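You operate a simulated robot arm through the tools that you are given. There is no shell and no other tool.

The job below is to be done with a simulated robot arm. You get a single attempt, and the scene is never put back.

Task
Sponge the soap mark off the glass shelf, then dry it.
Fine: damp the sponge in the tub first, dry with the white cloth; both go back where they were. Set down upright: white cloth roll. What is to be rubbed or washed off counts as gone when no trace of it is left.
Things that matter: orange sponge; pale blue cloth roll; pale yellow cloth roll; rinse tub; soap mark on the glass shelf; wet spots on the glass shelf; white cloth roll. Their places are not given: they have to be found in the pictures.

Only the result counts: the job must be done as asked and must still hold three seconds after the hand-in. Knocking over, shifting, dropping, spilling or breaking anything else fails it. Flat cloth is picked up by pressing the open fingertips on it (5 to 10 N) and closing them slowly along it; thin cloth reads only 2 to 8 mm in the jaws.

Robot
A 6-joint arm with a two-finger parallel gripper, fixed in place. Base frame: the origin is on the floor under the middle of its stand, x ahead of it, y to its left, z up; the work surface is at about z = 0.76. Units: m, degrees, N and s.
With the tool pointing down near the work surface it reaches from about 0.3 to 0.74 m from the base axis. Its first joint turns from -66.0 to 66.0 degrees. Payload 2.45 kg.
The tool frame sits at the grasp point between the pads (the TCP): z along the fingers, y along the line on which they close. The tips reach 0.024 m beyond it. Largest opening 0.068 m; finger width 0.017, thickness 0.01; the body of the gripper, 0.04 by 0.07 m, starts 0.041 m behind the TCP.
Orientation is that of the tool frame in the base frame, as a unit quaternion [w, x, y, z]. With the fingers straight down and closing along the base's y, the tool's x points along the base's -x, its y along +y and its z along -z.

Tools
- The arm moves only by the tool send_rows. Its argument "steps" is a list of rows, each a list of 7 numbers: the shift along the base's x, y, z in m, then the turn, a rotation vector about the base's x, y, z in degrees, then the opening, from 0 (shut) to 1 (fully open). In form: [[dx, dy, dz, rx, ry, rz, gripper], ...]. A call has 1 to 20 rows; each row shifts and turns the commanded pose from where the row before left it. Each row takes 0.2 s and may step no farther than 0.05 m and 8.6 degrees from the row before; otherwise, or with a gripper value out of range, the whole call is refused. A pose out of reach is approached as far as the arm can. The call stops where the force on the tool passes 40 N (or 10 N more than at its start, if that is more) or the arm is blocked; 0.2 s more then pass. Each finger travels about 0.108 m/s and halts on what it meets, pressing with about 21 N; the grip force reading is that of the motor and also rises with nothing between the fingers. The clock runs only during rows and for 0.2 s after the last one: add rows that do not move to give the fingers time. It gives the time, the measured TCP pose, the force on the tool (base axes), the opening and the grip force at its end, in the units of the frame above (readings bear some noise), with the torque about the TCP (base axes, N m) and any sound that the robot's microphone picked up.
- Cameras (640 x 400 px; columns grow to the right, rows downward): "scene" is fixed at [0.16, 0.3921, 1.4818]; the picture's right is [-0.85, -0.53, 0.00], its down [-0.25, 0.40, -0.88] and it looks along [0.47, -0.75, -0.47] (base axes); focal length 258 px, centre (320, 200). "wrist" rides on the gripper at [0.084, 0.011, -0.075] in the tool frame; the picture's right is [-0.13, 0.99, 0.00], its down [-0.60, -0.08, -0.79] and it looks along [-0.79, -0.10, 0.61] (tool axes); focal length 251 px, centre (320, 200).
- capture(camera): a new picture of that camera. It takes no simulated time.
- measure_at(camera, pixels): for up to 12 pixels [column, row] of the newest picture of that camera ("zoom" is the newest enlarged one), the place [x, y, z] in the base frame of the surface seen there, good to about 0.003 m, but the place of the scene camera against the robot may be out by one fixed shift of up to 0.018 m in any direction. It takes no simulated time.
- inspect(camera, box): a new picture of the part [left, top, right, bottom] of that camera's present view, enlarged. It takes no simulated time.
- job_done(): hands the job in; it is judged then, once.

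Open the gripper and draw the arm clear of the work before you hand the job in, unless the task says otherwise.

The tools are called after ">>>" by a JSON object that holds its "api" and its "payload". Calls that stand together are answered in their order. send_rows: Moves the arm, as the interface text tells. Its arguments: {"type":"object","properties":{"steps":{"type":"array"}},"required":["steps"]} The other tools are called the same way: capture (camera) takes a picture; measure_at (camera, pixels) gives the place of the surface under pixels of a picture; inspect (camera, box) takes an enlarged picture of a part of a camera's view; job_done () hands the job in.

At the start:

```text
clock: 0.0
ee_pos: [0.4663, -0.1827, 1.3786]
tool_rot: [0.0, 0.001, 1.0, -0.001]
force: [-0.2, 0.4, -0.4]
moment: [0.04, 0.0, 0.0]
finger_gap: 0.0678
grip_force: 0.0
```

scene: 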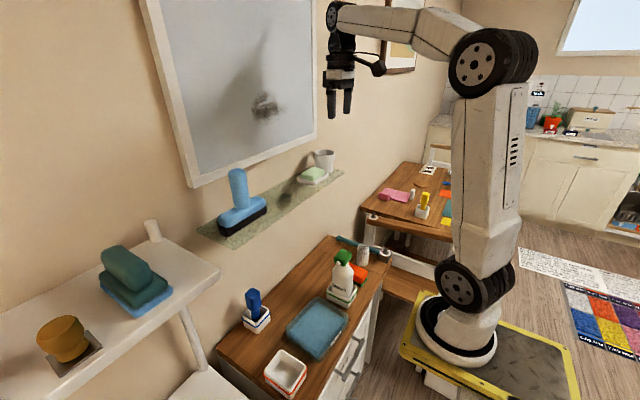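
wrist: 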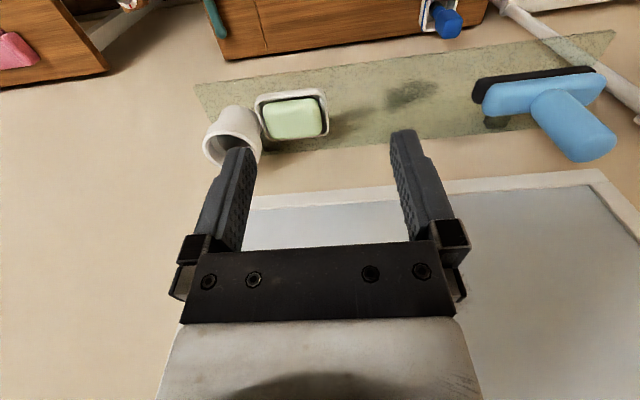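

The scene picture shows a glass shelf around (270,205) with a squeegee, soap dish and cup, and a desk below with a bottle and bins. I'll take close-ups to find the sponge, cloth rolls and tub.

>>> {"api": "inspect", "payload": {"camera": "scene", "box": [180, 130, 380, 255]}}

>>> {"api": "inspect", "payload": {"camera": "scene", "box": [200, 220, 420, 400]}}

>>> {"api": "inspect", "payload": {"camera": "scene", "box": [340, 140, 500, 290]}}

>>> {"api": "inspect", "payload": {"camera": "scene", "box": [0, 210, 240, 400]}}

```text
3.20 times, centred on (280, 192) of scene
```

zoom: 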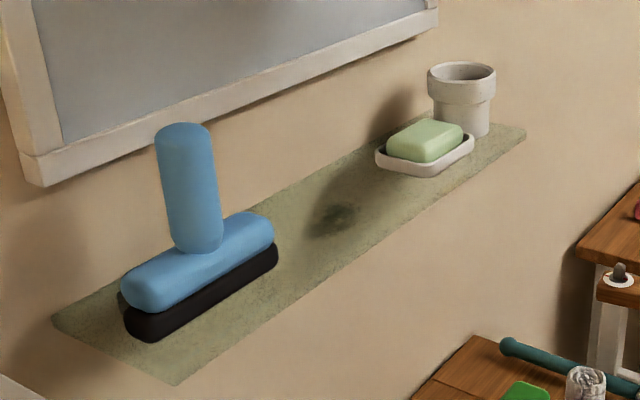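

```text
2.22 times, centred on (310, 310) of scene
```

zoom: 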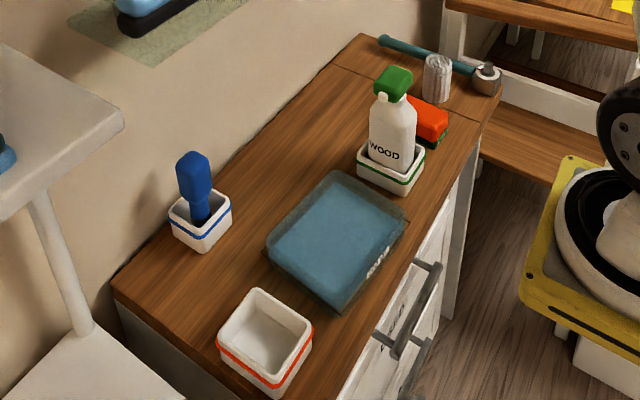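

```text
2.67 times, centred on (420, 215) of scene
```

zoom: 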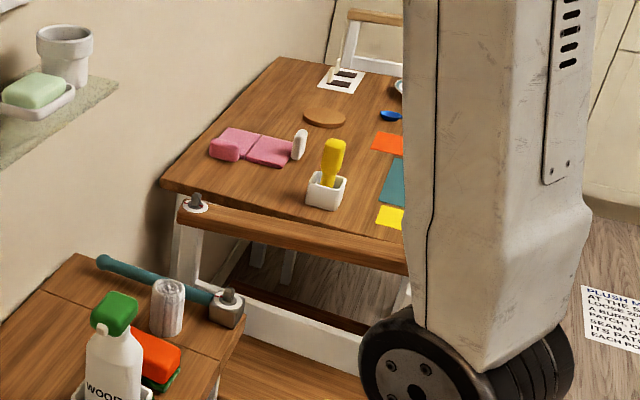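

```text
2.11 times, centred on (120, 305) of scene
```

zoom: 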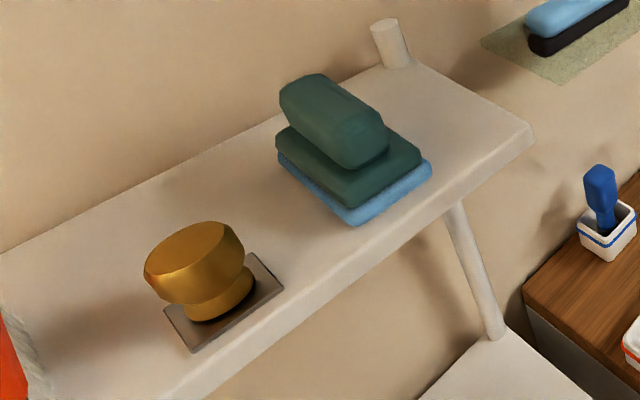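

The close-ups show a blue tray with a clear rim (zoom 2), an orange/green block behind the bottle, and a silvery cylinder. I'll measure these along with the shelf, dish and cup.

>>> {"api": "capture", "payload": {"camera": "scene"}}

>>> {"api": "measure_at", "payload": {"camera": "scene", "pixels": [[285, 197], [232, 245], [200, 228], [340, 172], [312, 174], [322, 157], [238, 185], [319, 325], [360, 270], [362, 254], [285, 375], [255, 300]]}}

>>> {"api": "measure_at", "payload": {"camera": "scene", "pixels": [[130, 270], [65, 340], [153, 230], [395, 195], [421, 205], [340, 280], [220, 345], [330, 240], [385, 262], [440, 170], [375, 255], [20, 390]]}}

>>> {"api": "capture", "payload": {"camera": "wrist"}}

```text
taken
```

scene: 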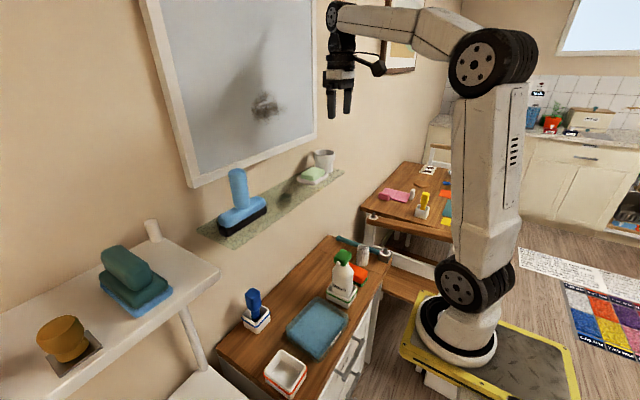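

```text
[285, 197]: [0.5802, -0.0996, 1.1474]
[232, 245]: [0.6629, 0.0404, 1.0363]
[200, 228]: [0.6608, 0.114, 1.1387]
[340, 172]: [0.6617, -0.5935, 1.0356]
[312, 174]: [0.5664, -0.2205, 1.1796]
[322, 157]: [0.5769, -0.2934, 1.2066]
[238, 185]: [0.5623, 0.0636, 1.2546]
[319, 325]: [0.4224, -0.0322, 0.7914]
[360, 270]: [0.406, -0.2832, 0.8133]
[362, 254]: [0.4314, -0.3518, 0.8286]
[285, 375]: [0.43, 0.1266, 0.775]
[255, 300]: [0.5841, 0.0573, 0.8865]
```

```text
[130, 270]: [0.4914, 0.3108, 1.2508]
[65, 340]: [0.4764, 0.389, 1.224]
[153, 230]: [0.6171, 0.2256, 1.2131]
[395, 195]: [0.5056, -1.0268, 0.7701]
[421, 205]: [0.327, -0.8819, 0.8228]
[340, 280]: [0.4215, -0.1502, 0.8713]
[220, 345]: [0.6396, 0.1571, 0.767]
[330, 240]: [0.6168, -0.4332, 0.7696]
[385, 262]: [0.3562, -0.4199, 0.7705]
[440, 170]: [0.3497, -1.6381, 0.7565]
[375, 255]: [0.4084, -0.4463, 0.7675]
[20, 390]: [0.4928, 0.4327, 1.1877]
```

```text
taken
```

wrist: 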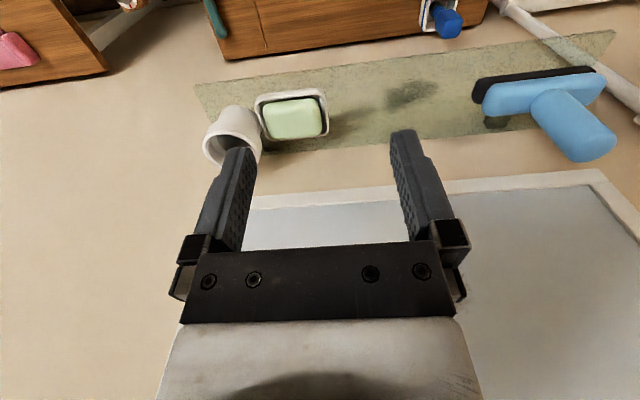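

The glass shelf is near z≈1.147 and the desk near z≈0.767. No cloth rolls are obvious yet, so I'll zoom closer on the bottle and orange-block area, the left shelf, the tub and the glass shelf.

>>> {"api": "inspect", "payload": {"camera": "scene", "box": [315, 225, 405, 310]}}

>>> {"api": "inspect", "payload": {"camera": "scene", "box": [265, 285, 365, 400]}}

>>> {"api": "inspect", "payload": {"camera": "wrist", "box": [180, 20, 440, 180]}}

>>> {"api": "inspect", "payload": {"camera": "wrist", "box": [380, 0, 640, 170]}}

>>> {"api": "inspect", "payload": {"camera": "scene", "box": [510, 80, 640, 240]}}

>>> {"api": "inspect", "payload": {"camera": "scene", "box": [370, 155, 460, 225]}}

```text
4.71 times, centred on (360, 268) of scene
```

zoom: 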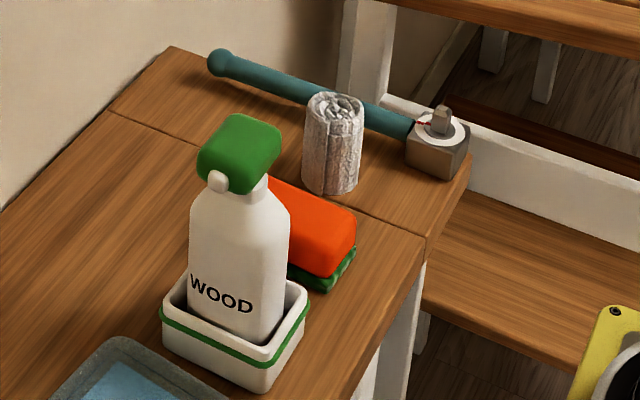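

```text
3.48 times, centred on (315, 342) of scene
```

zoom: 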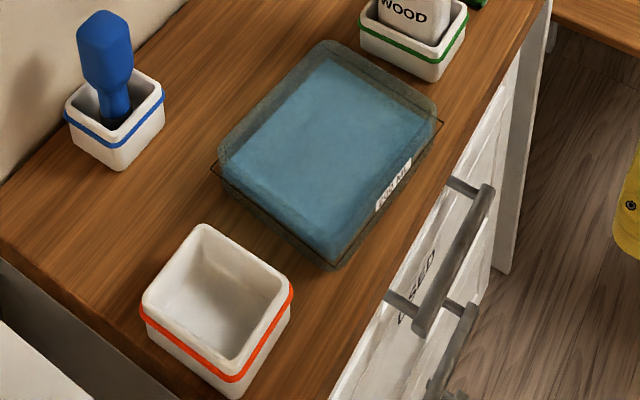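

```text
2.46 times, centred on (310, 100) of wrist
```

zoom: 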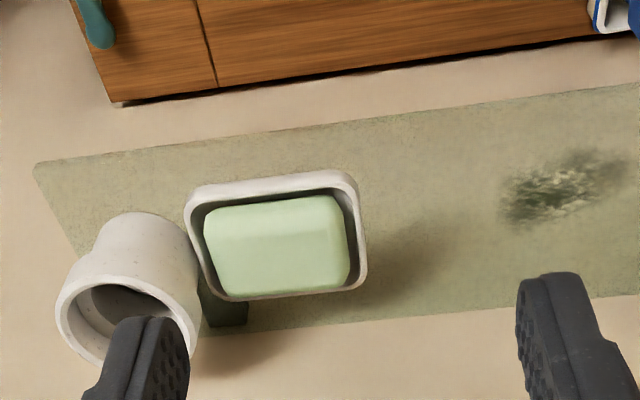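

```text
2.35 times, centred on (510, 85) of wrist
```

zoom: 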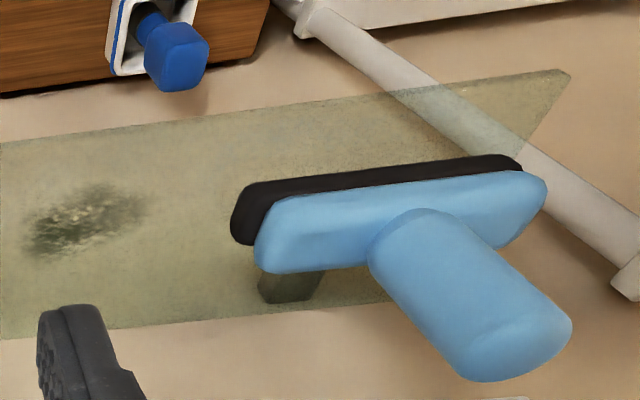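

```text
2.50 times, centred on (575, 160) of scene
```

zoom: 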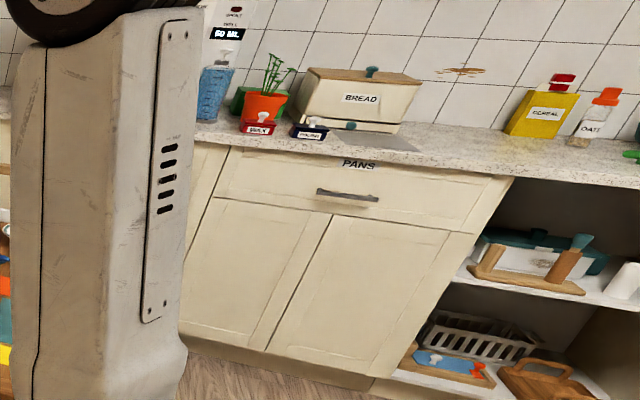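

```text
5.71 times, centred on (415, 190) of scene
```

zoom: 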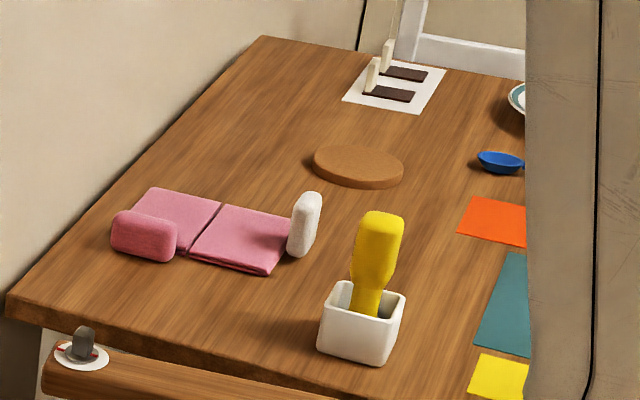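

The blue tray with a clear rim looks like the rinse tub, and the drawer below has a "…SED" label. I'll measure the glass shelf geometry with the wrist camera, which has no fixed shift.

>>> {"api": "capture", "payload": {"camera": "wrist"}}

>>> {"api": "measure_at", "payload": {"camera": "wrist", "pixels": [[410, 95], [390, 100], [435, 88], [400, 65], [360, 140], [495, 122], [270, 75], [205, 95], [610, 35], [330, 72], [440, 120], [300, 180]]}}

>>> {"api": "measure_at", "payload": {"camera": "wrist", "pixels": [[480, 85], [600, 80], [520, 95], [570, 120], [325, 130], [262, 103], [295, 115], [220, 115], [250, 140], [590, 60], [440, 10], [250, 170]]}}

```text
taken
```

wrist: 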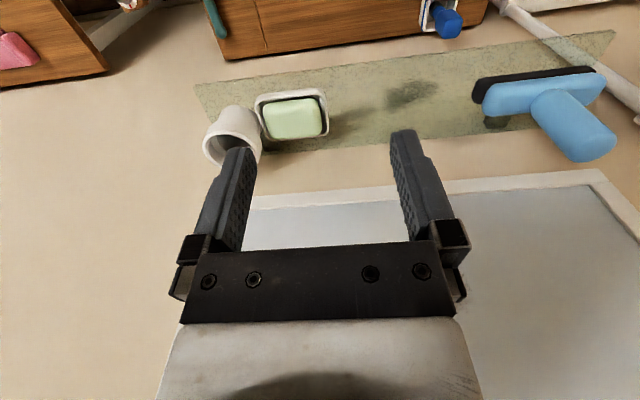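

```text
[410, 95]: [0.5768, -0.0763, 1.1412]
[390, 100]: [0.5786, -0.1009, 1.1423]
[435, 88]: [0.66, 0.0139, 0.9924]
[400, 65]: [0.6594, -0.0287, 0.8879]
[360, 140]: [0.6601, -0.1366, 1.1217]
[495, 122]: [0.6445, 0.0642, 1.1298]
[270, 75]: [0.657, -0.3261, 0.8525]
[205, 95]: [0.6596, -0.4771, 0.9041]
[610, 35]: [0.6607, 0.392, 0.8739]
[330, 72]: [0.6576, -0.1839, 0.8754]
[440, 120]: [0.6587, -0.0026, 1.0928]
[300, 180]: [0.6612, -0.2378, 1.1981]
```

```text
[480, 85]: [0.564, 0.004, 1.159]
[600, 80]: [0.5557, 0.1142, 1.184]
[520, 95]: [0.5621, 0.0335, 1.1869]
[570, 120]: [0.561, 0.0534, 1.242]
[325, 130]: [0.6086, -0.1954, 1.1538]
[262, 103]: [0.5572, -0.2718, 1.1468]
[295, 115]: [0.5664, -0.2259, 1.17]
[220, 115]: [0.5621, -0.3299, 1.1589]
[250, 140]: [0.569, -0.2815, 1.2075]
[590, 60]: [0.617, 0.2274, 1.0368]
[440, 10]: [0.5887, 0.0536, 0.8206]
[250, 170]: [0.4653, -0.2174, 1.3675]
```

The mark spans about x 0.555–0.60, y −0.115 to −0.045 on the glass at z≈1.142, and the shelf's front edge is near x=0.527. I'll back the arm off and lower it to look at the desk with the wrist camera.

>>> {"api": "send_rows", "payload": {"steps": [[-0.03, 0, 0, 0, 0, 0, 1], [-0.04, 0, 0, 0, 0, 0, 1], [-0.03, 0.02, -0.03, 0, 0, 0, 1], [0, 0.02, -0.045, 0, 0, 0, 1], [0, 0.02, -0.045, 0, 0, 0, 1], [0, 0.02, -0.045, 0, 0, 0, 1], [0, 0.0, -0.045, 0, 0, 0, 1], [0, 0, -0.04, 0, 0, 0, 1], [0, 0, 0, 0, 0, 0, 1]]}}

>>> {"api": "capture", "payload": {"camera": "wrist"}}

>>> {"api": "capture", "payload": {"camera": "scene"}}

```text
clock: 2.0
ee_pos: [0.3667, -0.1028, 1.1307]
tool_rot: [0.0, 0.0, 1.0, 0.0]
force: [0.4, 0.2, 0.8]
moment: [0.01, 0.0, 0.0]
finger_gap: 0.0683
grip_force: 0.0
```

```text
taken
```

wrist: 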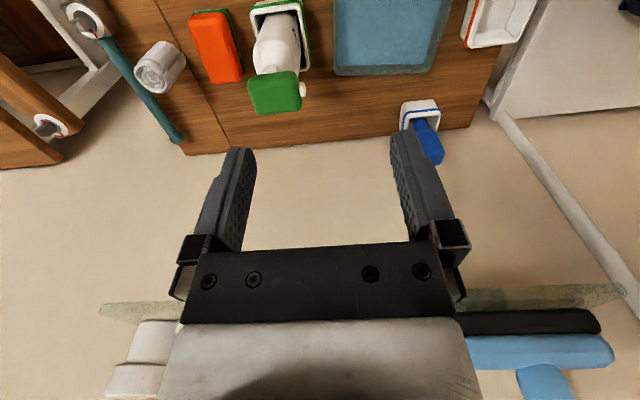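

```text
taken
```

scene: 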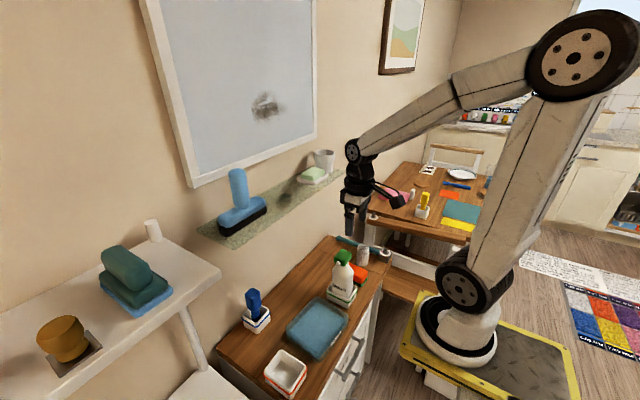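

The wrist view now shows the silvery cylinder at (160,68), with the orange sponge at (213,45) next to the bottle. I'll zoom in to see whether the cylinder is a rolled cloth.

>>> {"api": "inspect", "payload": {"camera": "wrist", "box": [90, 0, 310, 140]}}

>>> {"api": "inspect", "payload": {"camera": "wrist", "box": [310, 0, 550, 150]}}

>>> {"api": "measure_at", "payload": {"camera": "wrist", "pixels": [[155, 75], [165, 55], [215, 50], [197, 15], [228, 12], [243, 78], [217, 83], [275, 95], [385, 35], [335, 65], [430, 70], [500, 20]]}}

```text
2.86 times, centred on (200, 70) of wrist
```

zoom: 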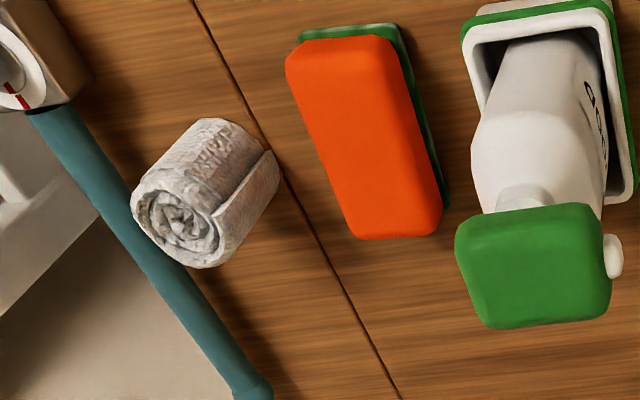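

```text
2.67 times, centred on (430, 75) of wrist
```

zoom: 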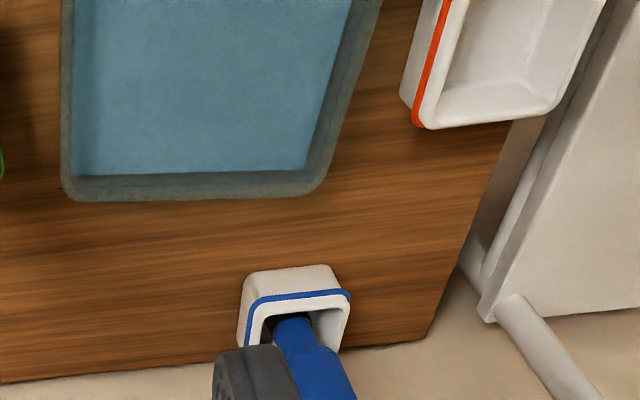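

```text
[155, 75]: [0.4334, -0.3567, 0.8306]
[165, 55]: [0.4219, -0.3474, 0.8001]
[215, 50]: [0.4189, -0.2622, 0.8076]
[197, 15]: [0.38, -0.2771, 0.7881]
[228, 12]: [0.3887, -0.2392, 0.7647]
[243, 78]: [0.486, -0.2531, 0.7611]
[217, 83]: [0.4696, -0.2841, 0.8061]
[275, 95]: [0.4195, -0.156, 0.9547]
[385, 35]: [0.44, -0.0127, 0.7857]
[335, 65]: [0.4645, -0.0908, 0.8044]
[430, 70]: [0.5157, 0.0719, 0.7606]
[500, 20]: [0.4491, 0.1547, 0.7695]
```

The cylinder is a rolled white cloth standing upright at about (0.433, −0.357), and the sponge lies at about (0.425, −0.27) with its top at z≈0.807. I'll turn the camera left to look for other rolls or tubs in the area I can't see.

>>> {"api": "send_rows", "payload": {"steps": [[-0.01, 0.03, 0.01, 0, 0, 8, 1], [-0.01, 0.03, 0.01, 0, 0, 8, 1], [-0.01, 0.03, 0.01, 0, 0, 8, 1], [-0.01, 0.03, 0.0, 0, 0, 8, 1], [0, 0.02, 0.0, 0, 0, 8, 1], [0, 0.02, 0, 0, 0, 8, 1], [0, 0, 0, 0, 0, 0, 1]]}}

>>> {"api": "capture", "payload": {"camera": "wrist"}}

>>> {"api": "capture", "payload": {"camera": "scene"}}

```text
clock: 3.6
ee_pos: [0.3529, 0.0554, 1.1468]
tool_rot: [-0.001, -0.407, 0.913, 0.0]
force: [-0.5, 0.1, 0.5]
moment: [-0.01, 0.03, 0.01]
finger_gap: 0.0682
grip_force: 0.0
out of reach, approached as far as the arm can: row 3, 4
```

```text
taken
```

wrist: 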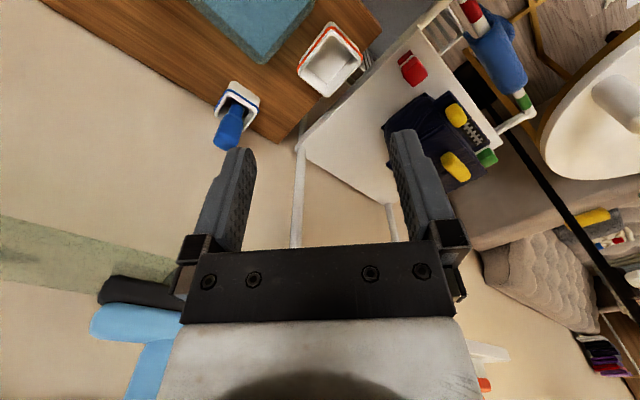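

```text
taken
```

scene: 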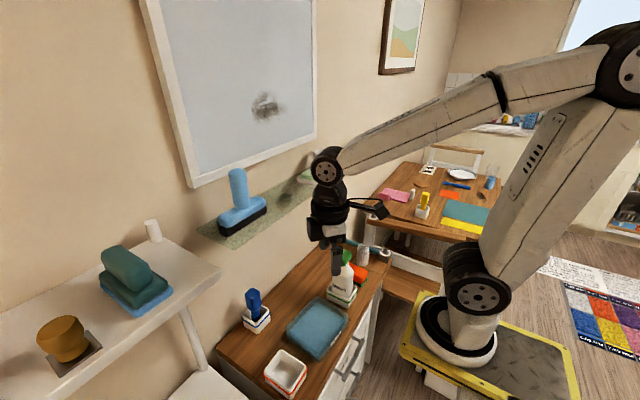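

The left side shows a chair with a dark bag and other clutter around (450,140). I'll zoom in to check for cloth rolls there.

>>> {"api": "inspect", "payload": {"camera": "wrist", "box": [300, 0, 560, 200]}}

>>> {"api": "inspect", "payload": {"camera": "wrist", "box": [440, 180, 640, 400]}}

>>> {"api": "inspect", "payload": {"camera": "scene", "box": [400, 150, 510, 240]}}

```text
2.00 times, centred on (430, 100) of wrist
```

zoom: 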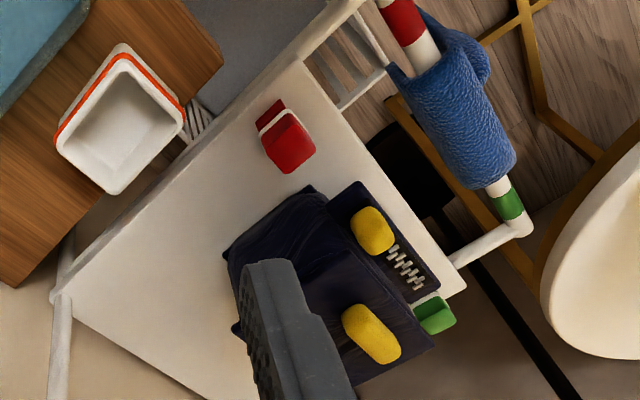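

```text
1.82 times, centred on (540, 290) of wrist
```

zoom: 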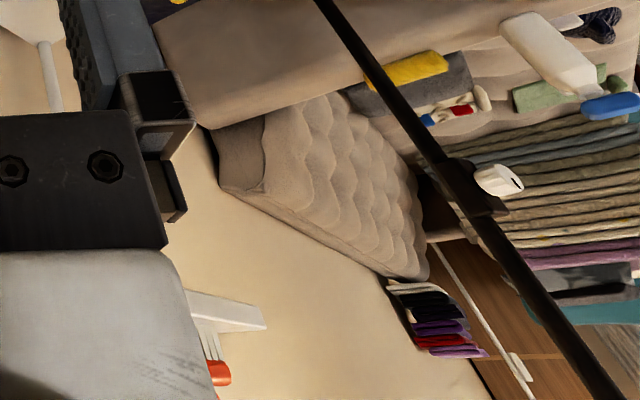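

```text
4.44 times, centred on (455, 195) of scene
```

zoom: 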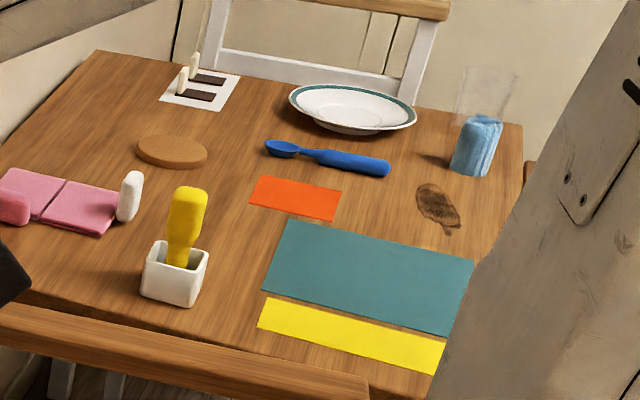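

No cloth rolls on the left, and the blue piece on the far table is out of reach. I'll zoom the scene camera on the desk's drawer front.

>>> {"api": "inspect", "payload": {"camera": "scene", "box": [300, 290, 420, 400]}}

>>> {"api": "inspect", "payload": {"camera": "scene", "box": [330, 225, 440, 320]}}

>>> {"api": "inspect", "payload": {"camera": "scene", "box": [150, 280, 300, 400]}}

```text
3.64 times, centred on (360, 345) of scene
```

zoom: 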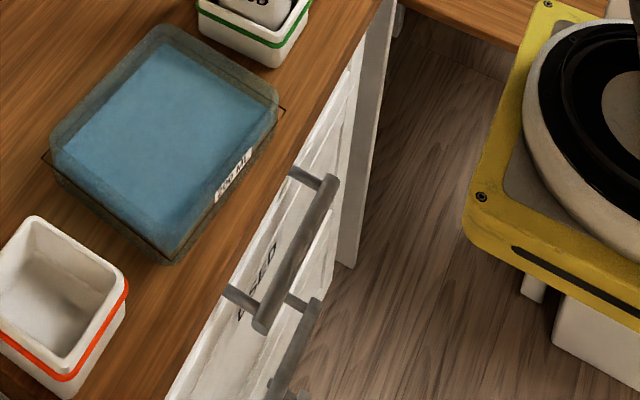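

```text
4.21 times, centred on (385, 272) of scene
```

zoom: 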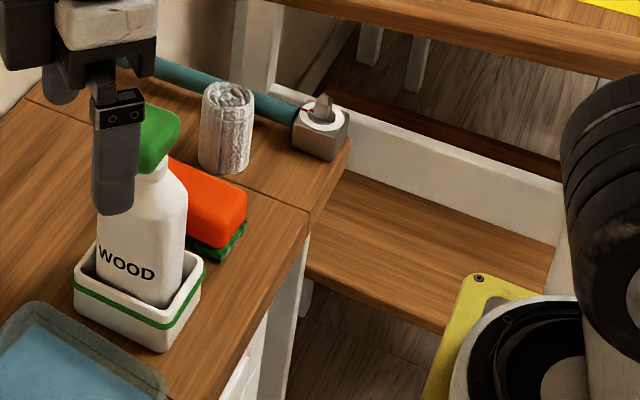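

```text
3.33 times, centred on (225, 340) of scene
```

zoom: 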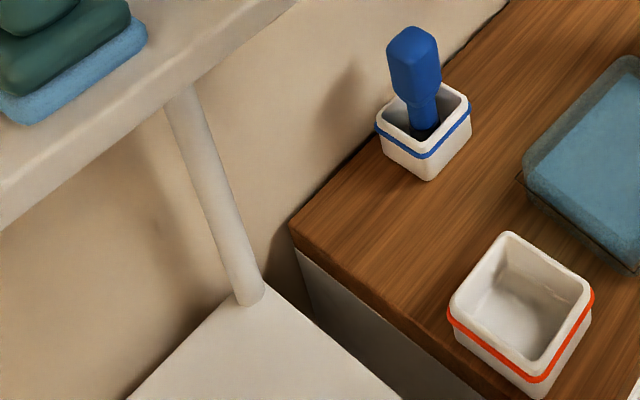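

The tub is labelled (about "800 ML"), holds blue water, and sits inside a thin outline on the desk. I'll swing the arm right to check that side and get a nearer view of the sponge and roll.

>>> {"api": "send_rows", "payload": {"steps": [[0.005, -0.03, 0, 0, 0, -8, 1], [0.005, -0.03, 0, 0, 0, -8, 1], [0.005, -0.03, 0, 0, 0, -8, 1], [0, -0.03, 0, 0, 0, -8, 1], [0, -0.03, 0, 0, 0, -8, 1], [0, -0.03, 0, 0, 0, -8, 1], [0, -0.03, 0, 0, 0, -8, 1], [0, -0.03, 0, 0, 0, -8, 1], [-0.01, -0.03, 0, 0, 0, -8, 1], [-0.01, -0.03, 0, 0, 0, -8, 1], [0, 0, 0, 0, 0, 0, 1]]}}

>>> {"api": "capture", "payload": {"camera": "wrist"}}

>>> {"api": "capture", "payload": {"camera": "scene"}}

```text
clock: 6.0
ee_pos: [0.346, -0.243, 1.148]
tool_rot: [0.0, 0.277, 0.961, 0.0]
force: [-0.4, 0.4, -0.2]
moment: [0.01, 0.02, 0.01]
finger_gap: 0.0682
grip_force: 0.0
```

```text
taken
```

wrist: 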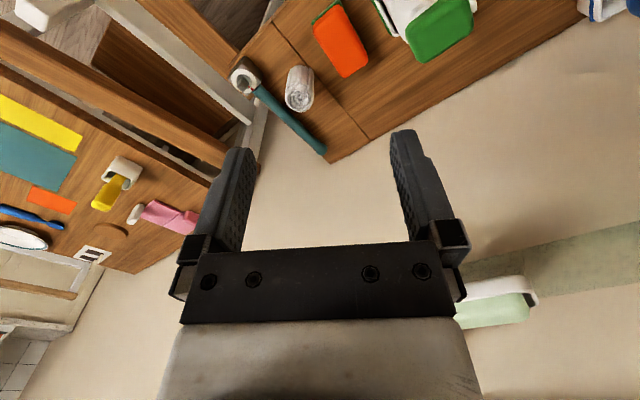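

```text
taken
```

scene: 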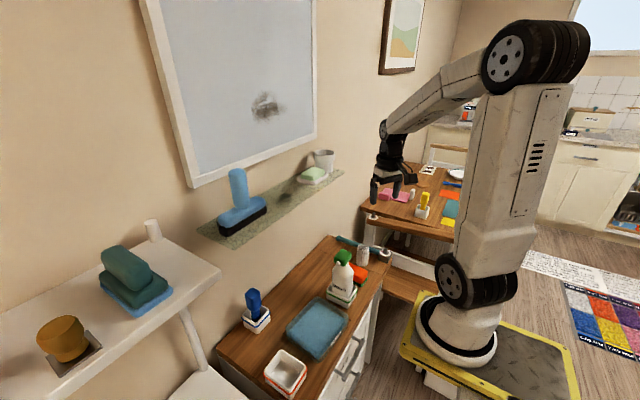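

No other rolls on the right side either. I'll zoom on the roll at (299,88) and the sponge at (340,40) to check colour and exact edges.

>>> {"api": "inspect", "payload": {"camera": "wrist", "box": [220, 40, 370, 140]}}

>>> {"api": "inspect", "payload": {"camera": "wrist", "box": [290, 0, 410, 80]}}

```text
4.00 times, centred on (295, 90) of wrist
```

zoom: 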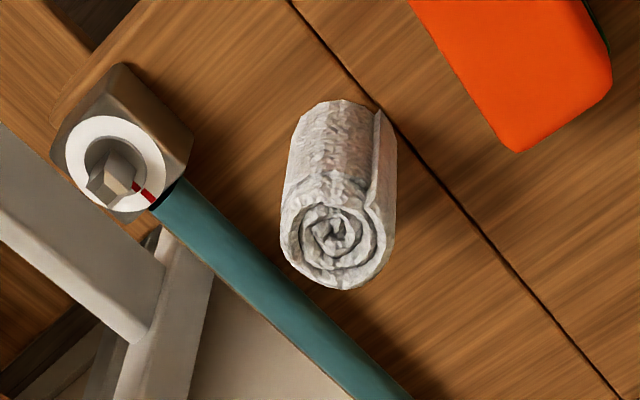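

```text
5.00 times, centred on (350, 40) of wrist
```

zoom: 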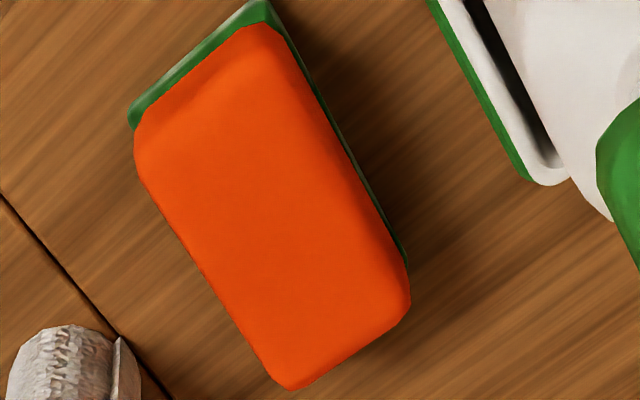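

The roll is plainly white and stands beside a teal-handled tool. I'll measure the sponge's corners in the zoom.

>>> {"api": "measure_at", "payload": {"camera": "zoom", "pixels": [[140, 150], [275, 40], [400, 290], [290, 380], [270, 210], [200, 260], [340, 160], [215, 95], [345, 335], [265, 5], [130, 115], [410, 260]]}}

>>> {"api": "inspect", "payload": {"camera": "wrist", "box": [220, 40, 370, 140]}}

>>> {"api": "measure_at", "payload": {"camera": "zoom", "pixels": [[335, 235], [285, 225], [385, 235], [340, 285], [300, 270], [290, 160], [375, 120], [330, 105], [250, 250], [400, 180], [180, 210], [265, 290]]}}

```text
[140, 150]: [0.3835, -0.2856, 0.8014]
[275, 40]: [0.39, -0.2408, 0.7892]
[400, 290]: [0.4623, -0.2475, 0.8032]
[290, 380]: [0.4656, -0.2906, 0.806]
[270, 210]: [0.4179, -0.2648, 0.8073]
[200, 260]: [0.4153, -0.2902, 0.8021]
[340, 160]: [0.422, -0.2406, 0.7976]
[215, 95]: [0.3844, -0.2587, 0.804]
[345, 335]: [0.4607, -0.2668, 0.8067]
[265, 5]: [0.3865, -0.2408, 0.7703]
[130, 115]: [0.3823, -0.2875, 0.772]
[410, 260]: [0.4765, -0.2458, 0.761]
```

```text
4.00 times, centred on (295, 90) of wrist
```

zoom: 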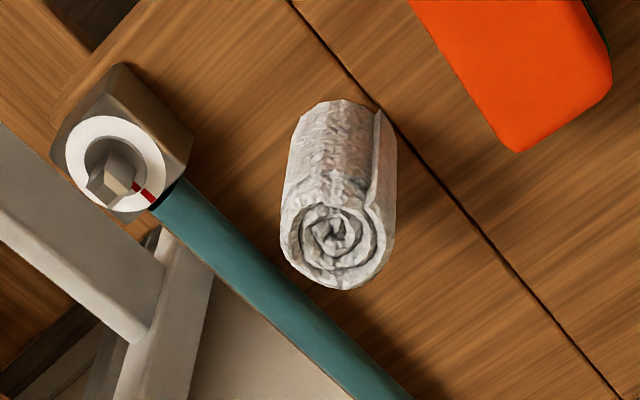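

```text
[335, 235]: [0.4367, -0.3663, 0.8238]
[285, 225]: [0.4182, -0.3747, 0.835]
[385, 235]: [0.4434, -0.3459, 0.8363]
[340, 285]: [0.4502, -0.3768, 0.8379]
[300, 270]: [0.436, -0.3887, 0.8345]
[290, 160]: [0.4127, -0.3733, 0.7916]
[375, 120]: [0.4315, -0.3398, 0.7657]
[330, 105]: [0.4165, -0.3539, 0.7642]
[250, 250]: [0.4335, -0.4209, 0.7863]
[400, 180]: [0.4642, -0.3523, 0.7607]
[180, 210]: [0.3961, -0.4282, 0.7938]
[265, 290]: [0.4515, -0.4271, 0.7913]
```

The sponge's top spans x≈0.383–0.467 and y≈−0.290 to −0.242, turned about −4°; the roll is centred near (0.434, −0.365) with a radius of about 0.02. I'll measure the bottle's box edge and clearance beside the sponge.

>>> {"api": "inspect", "payload": {"camera": "wrist", "box": [330, 0, 450, 80]}}

>>> {"api": "measure_at", "payload": {"camera": "zoom", "pixels": [[335, 170], [300, 110], [260, 50], [235, 10], [240, 5], [320, 145], [200, 285], [160, 200], [120, 130], [90, 80], [420, 170], [500, 150]]}}

```text
5.00 times, centred on (390, 40) of wrist
```

zoom: 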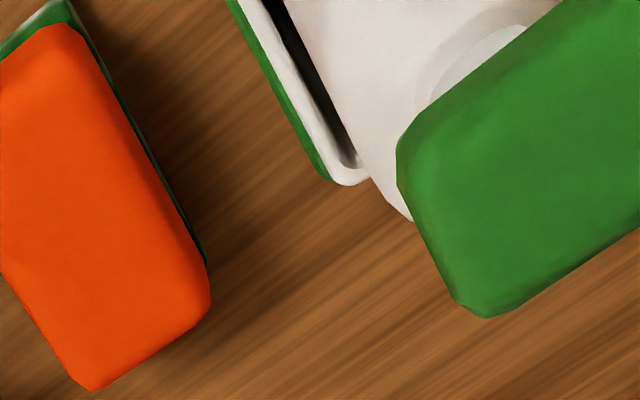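

```text
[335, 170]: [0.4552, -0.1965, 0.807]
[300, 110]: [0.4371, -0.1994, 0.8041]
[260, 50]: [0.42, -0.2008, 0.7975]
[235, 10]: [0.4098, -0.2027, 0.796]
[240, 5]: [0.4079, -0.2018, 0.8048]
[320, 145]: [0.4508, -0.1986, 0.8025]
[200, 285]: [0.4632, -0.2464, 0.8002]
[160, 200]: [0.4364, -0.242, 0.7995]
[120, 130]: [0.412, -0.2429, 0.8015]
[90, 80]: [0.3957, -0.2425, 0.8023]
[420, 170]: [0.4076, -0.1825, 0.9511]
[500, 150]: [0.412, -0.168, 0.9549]
```

The box's near edge is at y≈−0.202, which leaves room for the finger on the sponge's +y side (sponge edge ≈−0.243). I'll turn the tool to −4° yaw and go above the sponge.

>>> {"api": "send_rows", "payload": {"steps": [[0.02, -0.006, -0.03, 0, 0, 7, 1], [0.02, -0.006, -0.03, 0, 0, 7, 1], [0.02, -0.006, -0.03, 0, 0, 7, 1], [0.02, -0.005, -0.03, 0, 0, 7, 1], [0, 0, -0.04, 0, 0, 0, 1], [0, 0, -0.04, 0, 0, 0, 1], [0, 0, -0.03, 0, 0, 0, 0.95], [0, 0, 0, 0, 0, 0, 0.95]]}}

>>> {"api": "capture", "payload": {"camera": "wrist"}}

>>> {"api": "capture", "payload": {"camera": "scene"}}

```text
clock: 7.8
ee_pos: [0.4257, -0.266, 0.9194]
tool_rot: [0.0, 0.034, 0.999, 0.0]
force: [0.1, -0.4, -0.2]
moment: [-0.01, -0.02, -0.02]
finger_gap: 0.0645
grip_force: 0.0
```

```text
taken
```

wrist: 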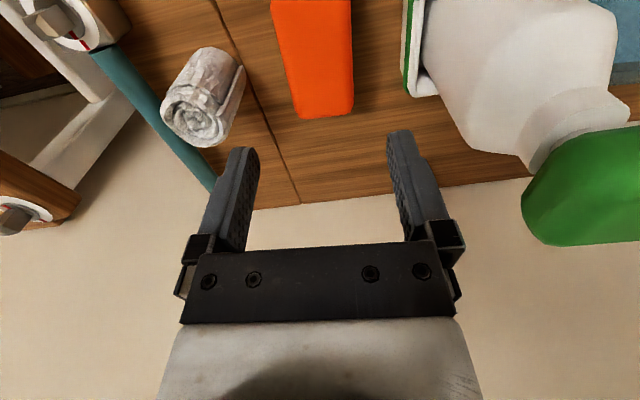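

```text
taken
```

scene: 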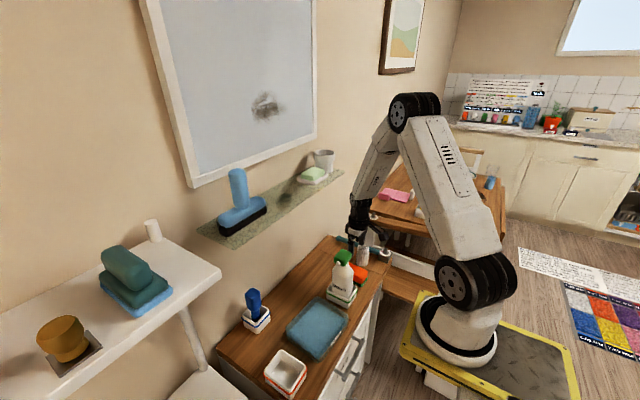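

Now above the sponge, which spans columns 272–352 in the wrist view. I'll check its edges, the roll and the box again from this closer view.

>>> {"api": "measure_at", "payload": {"camera": "wrist", "pixels": [[295, 108], [348, 105], [322, 112], [280, 60], [347, 55], [315, 60], [275, 10], [347, 8], [413, 80], [405, 60], [205, 125], [230, 70]]}}

>>> {"api": "inspect", "payload": {"camera": "wrist", "box": [130, 0, 370, 150]}}

```text
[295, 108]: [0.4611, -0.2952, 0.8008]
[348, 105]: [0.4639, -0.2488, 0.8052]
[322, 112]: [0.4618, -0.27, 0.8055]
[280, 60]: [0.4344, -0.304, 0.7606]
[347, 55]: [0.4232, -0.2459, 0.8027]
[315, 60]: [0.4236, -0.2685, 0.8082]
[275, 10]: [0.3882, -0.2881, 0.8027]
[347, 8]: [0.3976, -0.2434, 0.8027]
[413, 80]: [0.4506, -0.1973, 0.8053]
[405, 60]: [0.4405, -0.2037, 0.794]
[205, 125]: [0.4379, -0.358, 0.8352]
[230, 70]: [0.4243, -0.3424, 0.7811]
```

```text
2.67 times, centred on (250, 75) of wrist
```

zoom: 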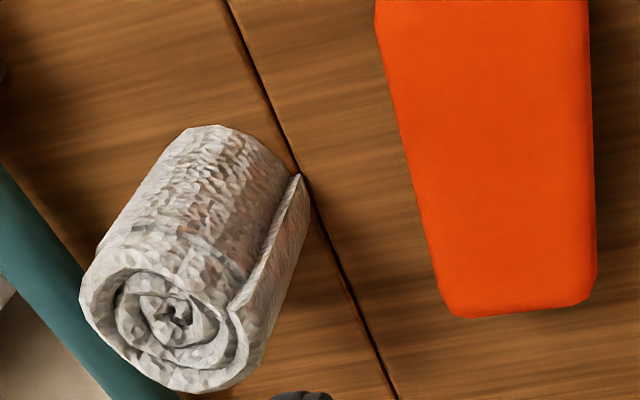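

The sponge centre is about (0.426, −0.269) and its width about 0.048. I'll shift 3 mm in −y and descend to z≈0.80 with the fingers open.

>>> {"api": "send_rows", "payload": {"steps": [[0, -0.003, -0.03, 0, 0, 0, 0.95], [0, 0, -0.03, 0, 0, 0, 0.95], [0, 0, -0.03, 0, 0, 0, 0.95], [0, 0, -0.015, 0, 0, 0, 0.95], [0, 0, -0.014, 0, 0, 0, 0.95], [0, 0, 0, 0, 0, 0, 0.95]]}}

>>> {"api": "capture", "payload": {"camera": "wrist"}}

>>> {"api": "inspect", "payload": {"camera": "scene", "box": [310, 215, 420, 315]}}

```text
clock: 9.2
ee_pos: [0.4263, -0.27, 0.798]
tool_rot: [0.0, 0.035, 0.999, 0.001]
force: [-0.7, -0.1, 0.1]
moment: [0.0, 0.01, -0.01]
finger_gap: 0.0644
grip_force: 0.0
```

```text
taken
```

wrist: 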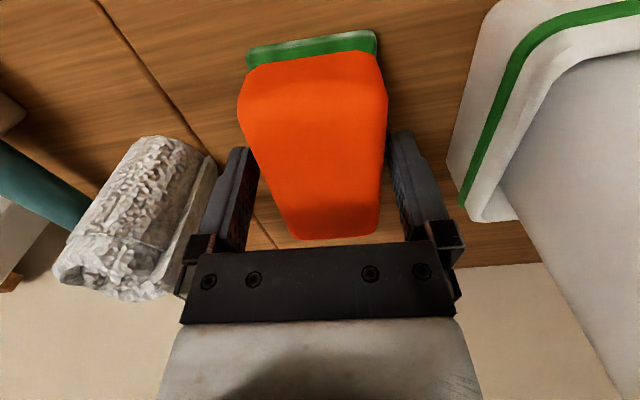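

```text
4.00 times, centred on (365, 265) of scene
```

zoom: 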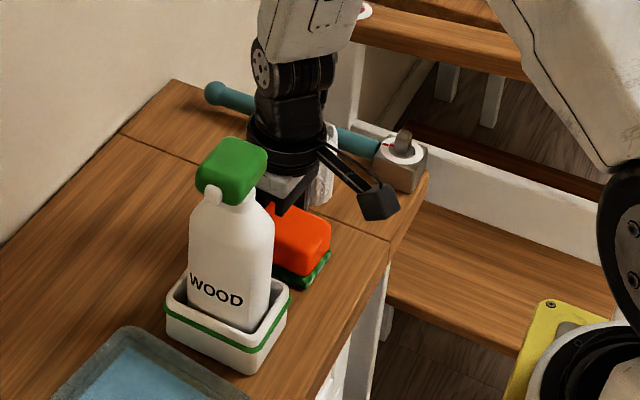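

The fingers straddle the sponge with free space on both sides and no contact force. I'll close gradually, then read the gap.

>>> {"api": "send_rows", "payload": {"steps": [[0, 0, 0, 0, 0, 0, 0.8], [0, 0, 0, 0, 0, 0, 0.7], [0, 0, 0, 0, 0, 0, 0.65], [0, 0, 0, 0, 0, 0, 0.6], [0, 0, 0, 0, 0, 0, 0.55], [0, 0, 0, 0, 0, 0, 0.5], [0, 0, 0, 0, 0, 0, 0.5]]}}

```text
clock: 10.8
ee_pos: [0.4273, -0.2705, 0.7986]
tool_rot: [-0.001, 0.035, 0.999, 0.0]
force: [0.8, -0.5, -1.6]
moment: [0.02, 0.0, 0.0]
finger_gap: 0.0512
grip_force: 20.8
```

The grip holds at gap 0.051 with 20.8 N. I'll lift straight up and check the sponge came along.

>>> {"api": "send_rows", "payload": {"steps": [[0, 0, 0.01, 0, 0, 0, 0.5], [0, 0, 0.03, 0, 0, 0, 0.5], [0, 0, 0.04, 0, 0, 0, 0.5], [0, 0, 0.05, 0, 0, 0, 0.5], [0, 0, 0.05, 0, 0, 0, 0.5], [0, 0, 0.04, 0, 0, 0, 0.5], [0, 0, 0, 0, 0, 0, 0.5]]}}

>>> {"api": "capture", "payload": {"camera": "wrist"}}

>>> {"api": "capture", "payload": {"camera": "scene"}}

```text
clock: 12.4
ee_pos: [0.4265, -0.2701, 1.0176]
tool_rot: [0.0, 0.035, 0.999, 0.0]
force: [1.0, -0.2, -1.1]
moment: [0.02, -0.02, 0.02]
finger_gap: 0.0513
grip_force: 20.9
```

```text
taken
```

wrist: 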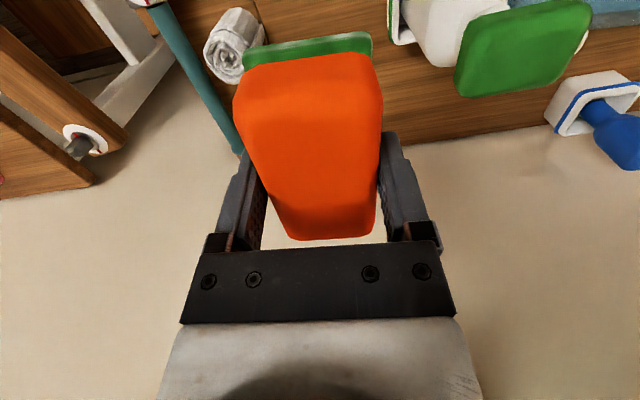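

```text
taken
```

scene: 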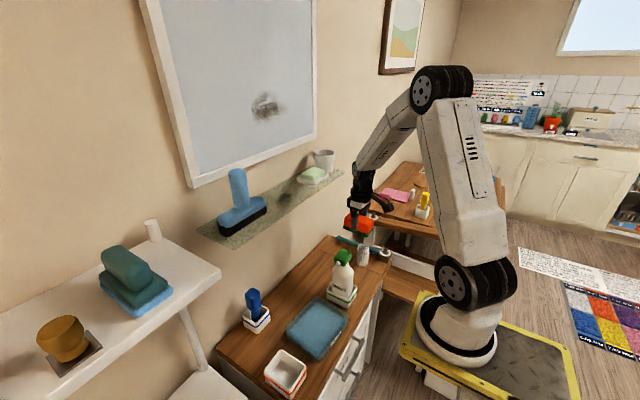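

The sponge is held well, orange side up with the green pad down. I'll measure the tub's rim and water in the scene picture while travelling above the bottle towards it.

>>> {"api": "inspect", "payload": {"camera": "scene", "box": [275, 285, 365, 370]}}

>>> {"api": "measure_at", "payload": {"camera": "scene", "pixels": [[318, 298], [348, 318], [318, 358], [287, 332], [318, 304], [340, 318], [318, 350], [294, 333], [318, 325], [330, 335], [305, 318], [345, 325]]}}

>>> {"api": "send_rows", "payload": {"steps": [[-0.01, 0.03, 0.01, 0, 0, 0, 0.5], [-0.01, 0.04, 0, 0, 0, 0, 0.5], [-0.01, 0.045, 0, 0, 0, 0, 0.5], [0, 0.045, 0, 0, 0, 0, 0.5], [0, 0.045, 0, 0, 0, 0, 0.5], [0, 0.045, 0, 0, 0, 1, 0.5], [0, 0, 0, 0, 0, 3, 0.5], [0, 0, 0, 0, 0, 0, 0.5]]}}

>>> {"api": "capture", "payload": {"camera": "wrist"}}

```text
4.71 times, centred on (320, 328) of scene
```

zoom: 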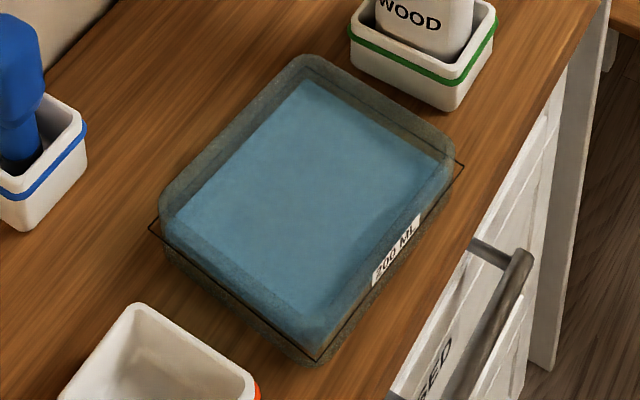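

```text
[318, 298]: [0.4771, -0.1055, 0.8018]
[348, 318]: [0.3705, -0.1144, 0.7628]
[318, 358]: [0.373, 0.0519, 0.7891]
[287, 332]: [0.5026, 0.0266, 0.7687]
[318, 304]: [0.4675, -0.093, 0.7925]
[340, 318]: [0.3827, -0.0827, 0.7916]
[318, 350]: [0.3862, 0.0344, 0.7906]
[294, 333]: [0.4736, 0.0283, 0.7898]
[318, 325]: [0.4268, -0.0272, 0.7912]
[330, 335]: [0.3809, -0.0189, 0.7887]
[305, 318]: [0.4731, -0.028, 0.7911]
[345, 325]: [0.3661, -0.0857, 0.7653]
```

```text
clock: 14.2
ee_pos: [0.3962, -0.0198, 1.028]
tool_rot: [-0.001, 0.0, 1.0, 0.001]
force: [0.2, 0.3, 0.2]
moment: [0.05, -0.01, 0.0]
finger_gap: 0.0513
grip_force: 21.0
```

```text
taken
```

wrist: 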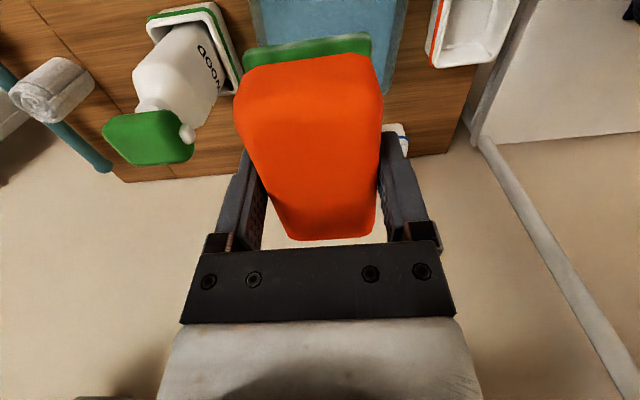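

The sponge hangs above the tub at (320,70) in the wrist view. I'll measure the tub's rim in the wrist view to pin down its position without the scene shift.

>>> {"api": "inspect", "payload": {"camera": "wrist", "box": [230, 0, 420, 120]}}

>>> {"api": "measure_at", "payload": {"camera": "wrist", "pixels": [[250, 2], [258, 30], [262, 10], [270, 20], [404, 5], [395, 50], [388, 90], [398, 5], [390, 30], [385, 60], [320, 15], [385, 75]]}}

```text
3.33 times, centred on (325, 60) of wrist
```

zoom: 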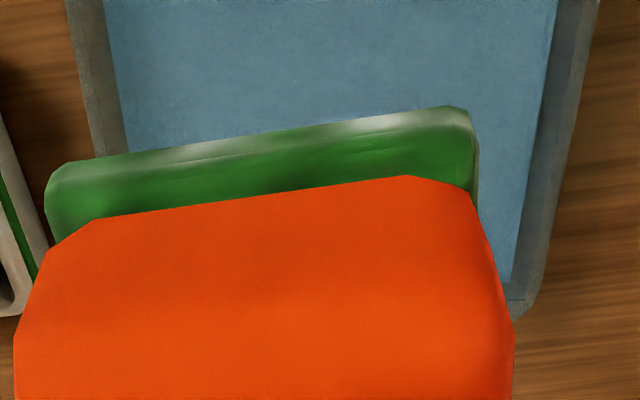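

```text
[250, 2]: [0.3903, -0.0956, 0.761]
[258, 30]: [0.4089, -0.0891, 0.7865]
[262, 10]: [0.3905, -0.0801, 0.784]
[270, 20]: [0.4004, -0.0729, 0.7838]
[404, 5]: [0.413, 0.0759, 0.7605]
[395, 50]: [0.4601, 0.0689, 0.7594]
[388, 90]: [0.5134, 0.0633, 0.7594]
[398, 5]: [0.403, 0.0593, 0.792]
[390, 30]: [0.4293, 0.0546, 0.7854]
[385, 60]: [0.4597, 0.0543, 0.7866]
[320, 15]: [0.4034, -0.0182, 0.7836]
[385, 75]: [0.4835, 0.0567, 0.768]
```

Wrist readings put the water surface at z≈0.785 and its y range at about −0.085 to 0.055. I'll tilt the tool 16° so the camera can see the tub's near edge before dipping.

>>> {"api": "send_rows", "payload": {"steps": [[-0.01, 0, 0.01, 0, 5, 0, 0.5], [-0.01, 0, 0.01, 0, 6, 0, 0.5], [0, 0, 0.01, 0, 6, 0, 0.5], [0, 0, 0, 0, 0, 0, 0.5]]}}

>>> {"api": "capture", "payload": {"camera": "wrist"}}

>>> {"api": "capture", "payload": {"camera": "scene"}}

```text
clock: 15.2
ee_pos: [0.3771, -0.02, 1.0576]
tool_rot: [-0.148, 0.0, 0.989, 0.0]
force: [0.5, -0.6, -0.2]
moment: [-0.02, 0.01, 0.02]
finger_gap: 0.0513
grip_force: 20.8
```

```text
taken
```

wrist: 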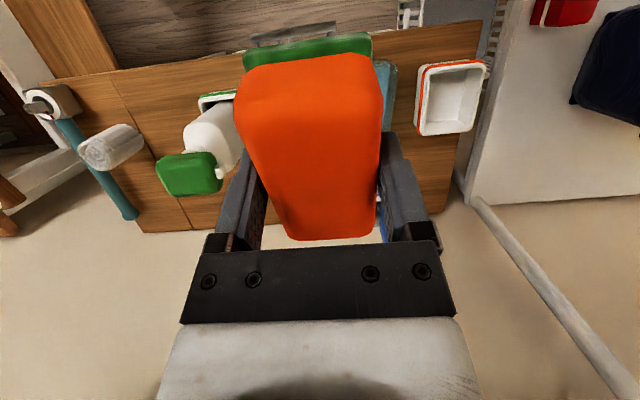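

```text
taken
```

scene: 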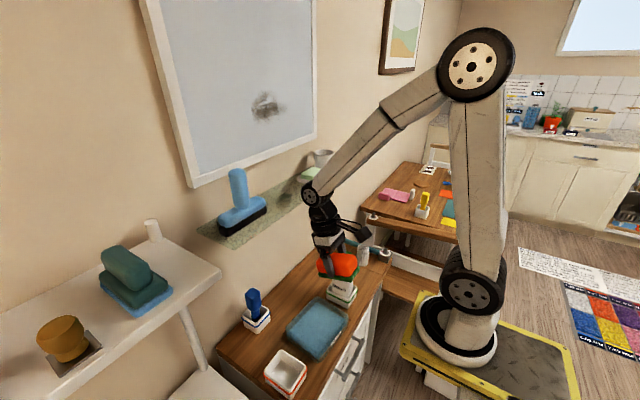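

The tilt worked, but the sponge covers most of the tub; the tub's +y edge shows near (388,60–130). I'll zoom there.

>>> {"api": "inspect", "payload": {"camera": "wrist", "box": [340, 30, 500, 150]}}

>>> {"api": "measure_at", "payload": {"camera": "wrist", "pixels": [[395, 62], [390, 65], [388, 70], [385, 90], [385, 125], [390, 60], [396, 68], [420, 35], [480, 25], [421, 68], [487, 62], [384, 100]]}}

>>> {"api": "measure_at", "payload": {"camera": "scene", "pixels": [[264, 374], [287, 349], [307, 364], [284, 391], [254, 295], [356, 267]]}}

```text
3.33 times, centred on (420, 90) of wrist
```

zoom: 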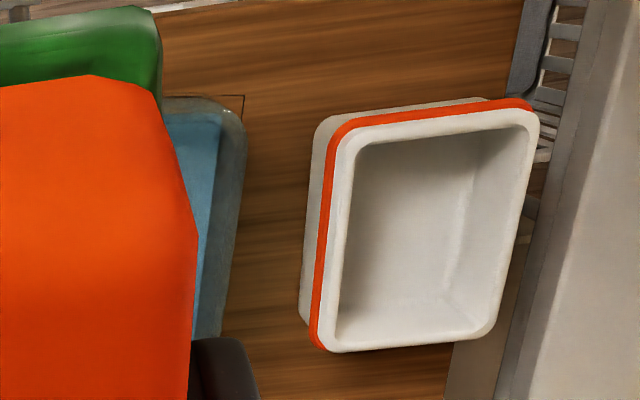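

```text
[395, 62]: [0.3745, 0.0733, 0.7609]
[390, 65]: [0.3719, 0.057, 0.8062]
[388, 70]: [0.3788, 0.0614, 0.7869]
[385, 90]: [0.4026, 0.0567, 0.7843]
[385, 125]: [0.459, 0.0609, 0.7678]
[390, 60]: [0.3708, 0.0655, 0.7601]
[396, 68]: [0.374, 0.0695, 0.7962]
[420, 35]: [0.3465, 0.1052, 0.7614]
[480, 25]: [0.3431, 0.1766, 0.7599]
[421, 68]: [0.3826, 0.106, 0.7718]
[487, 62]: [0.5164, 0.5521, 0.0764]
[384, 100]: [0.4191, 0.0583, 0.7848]
```

```text
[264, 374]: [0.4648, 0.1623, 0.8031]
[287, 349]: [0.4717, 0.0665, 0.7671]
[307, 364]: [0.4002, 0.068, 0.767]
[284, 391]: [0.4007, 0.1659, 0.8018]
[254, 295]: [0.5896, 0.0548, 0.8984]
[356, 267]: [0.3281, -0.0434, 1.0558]
```

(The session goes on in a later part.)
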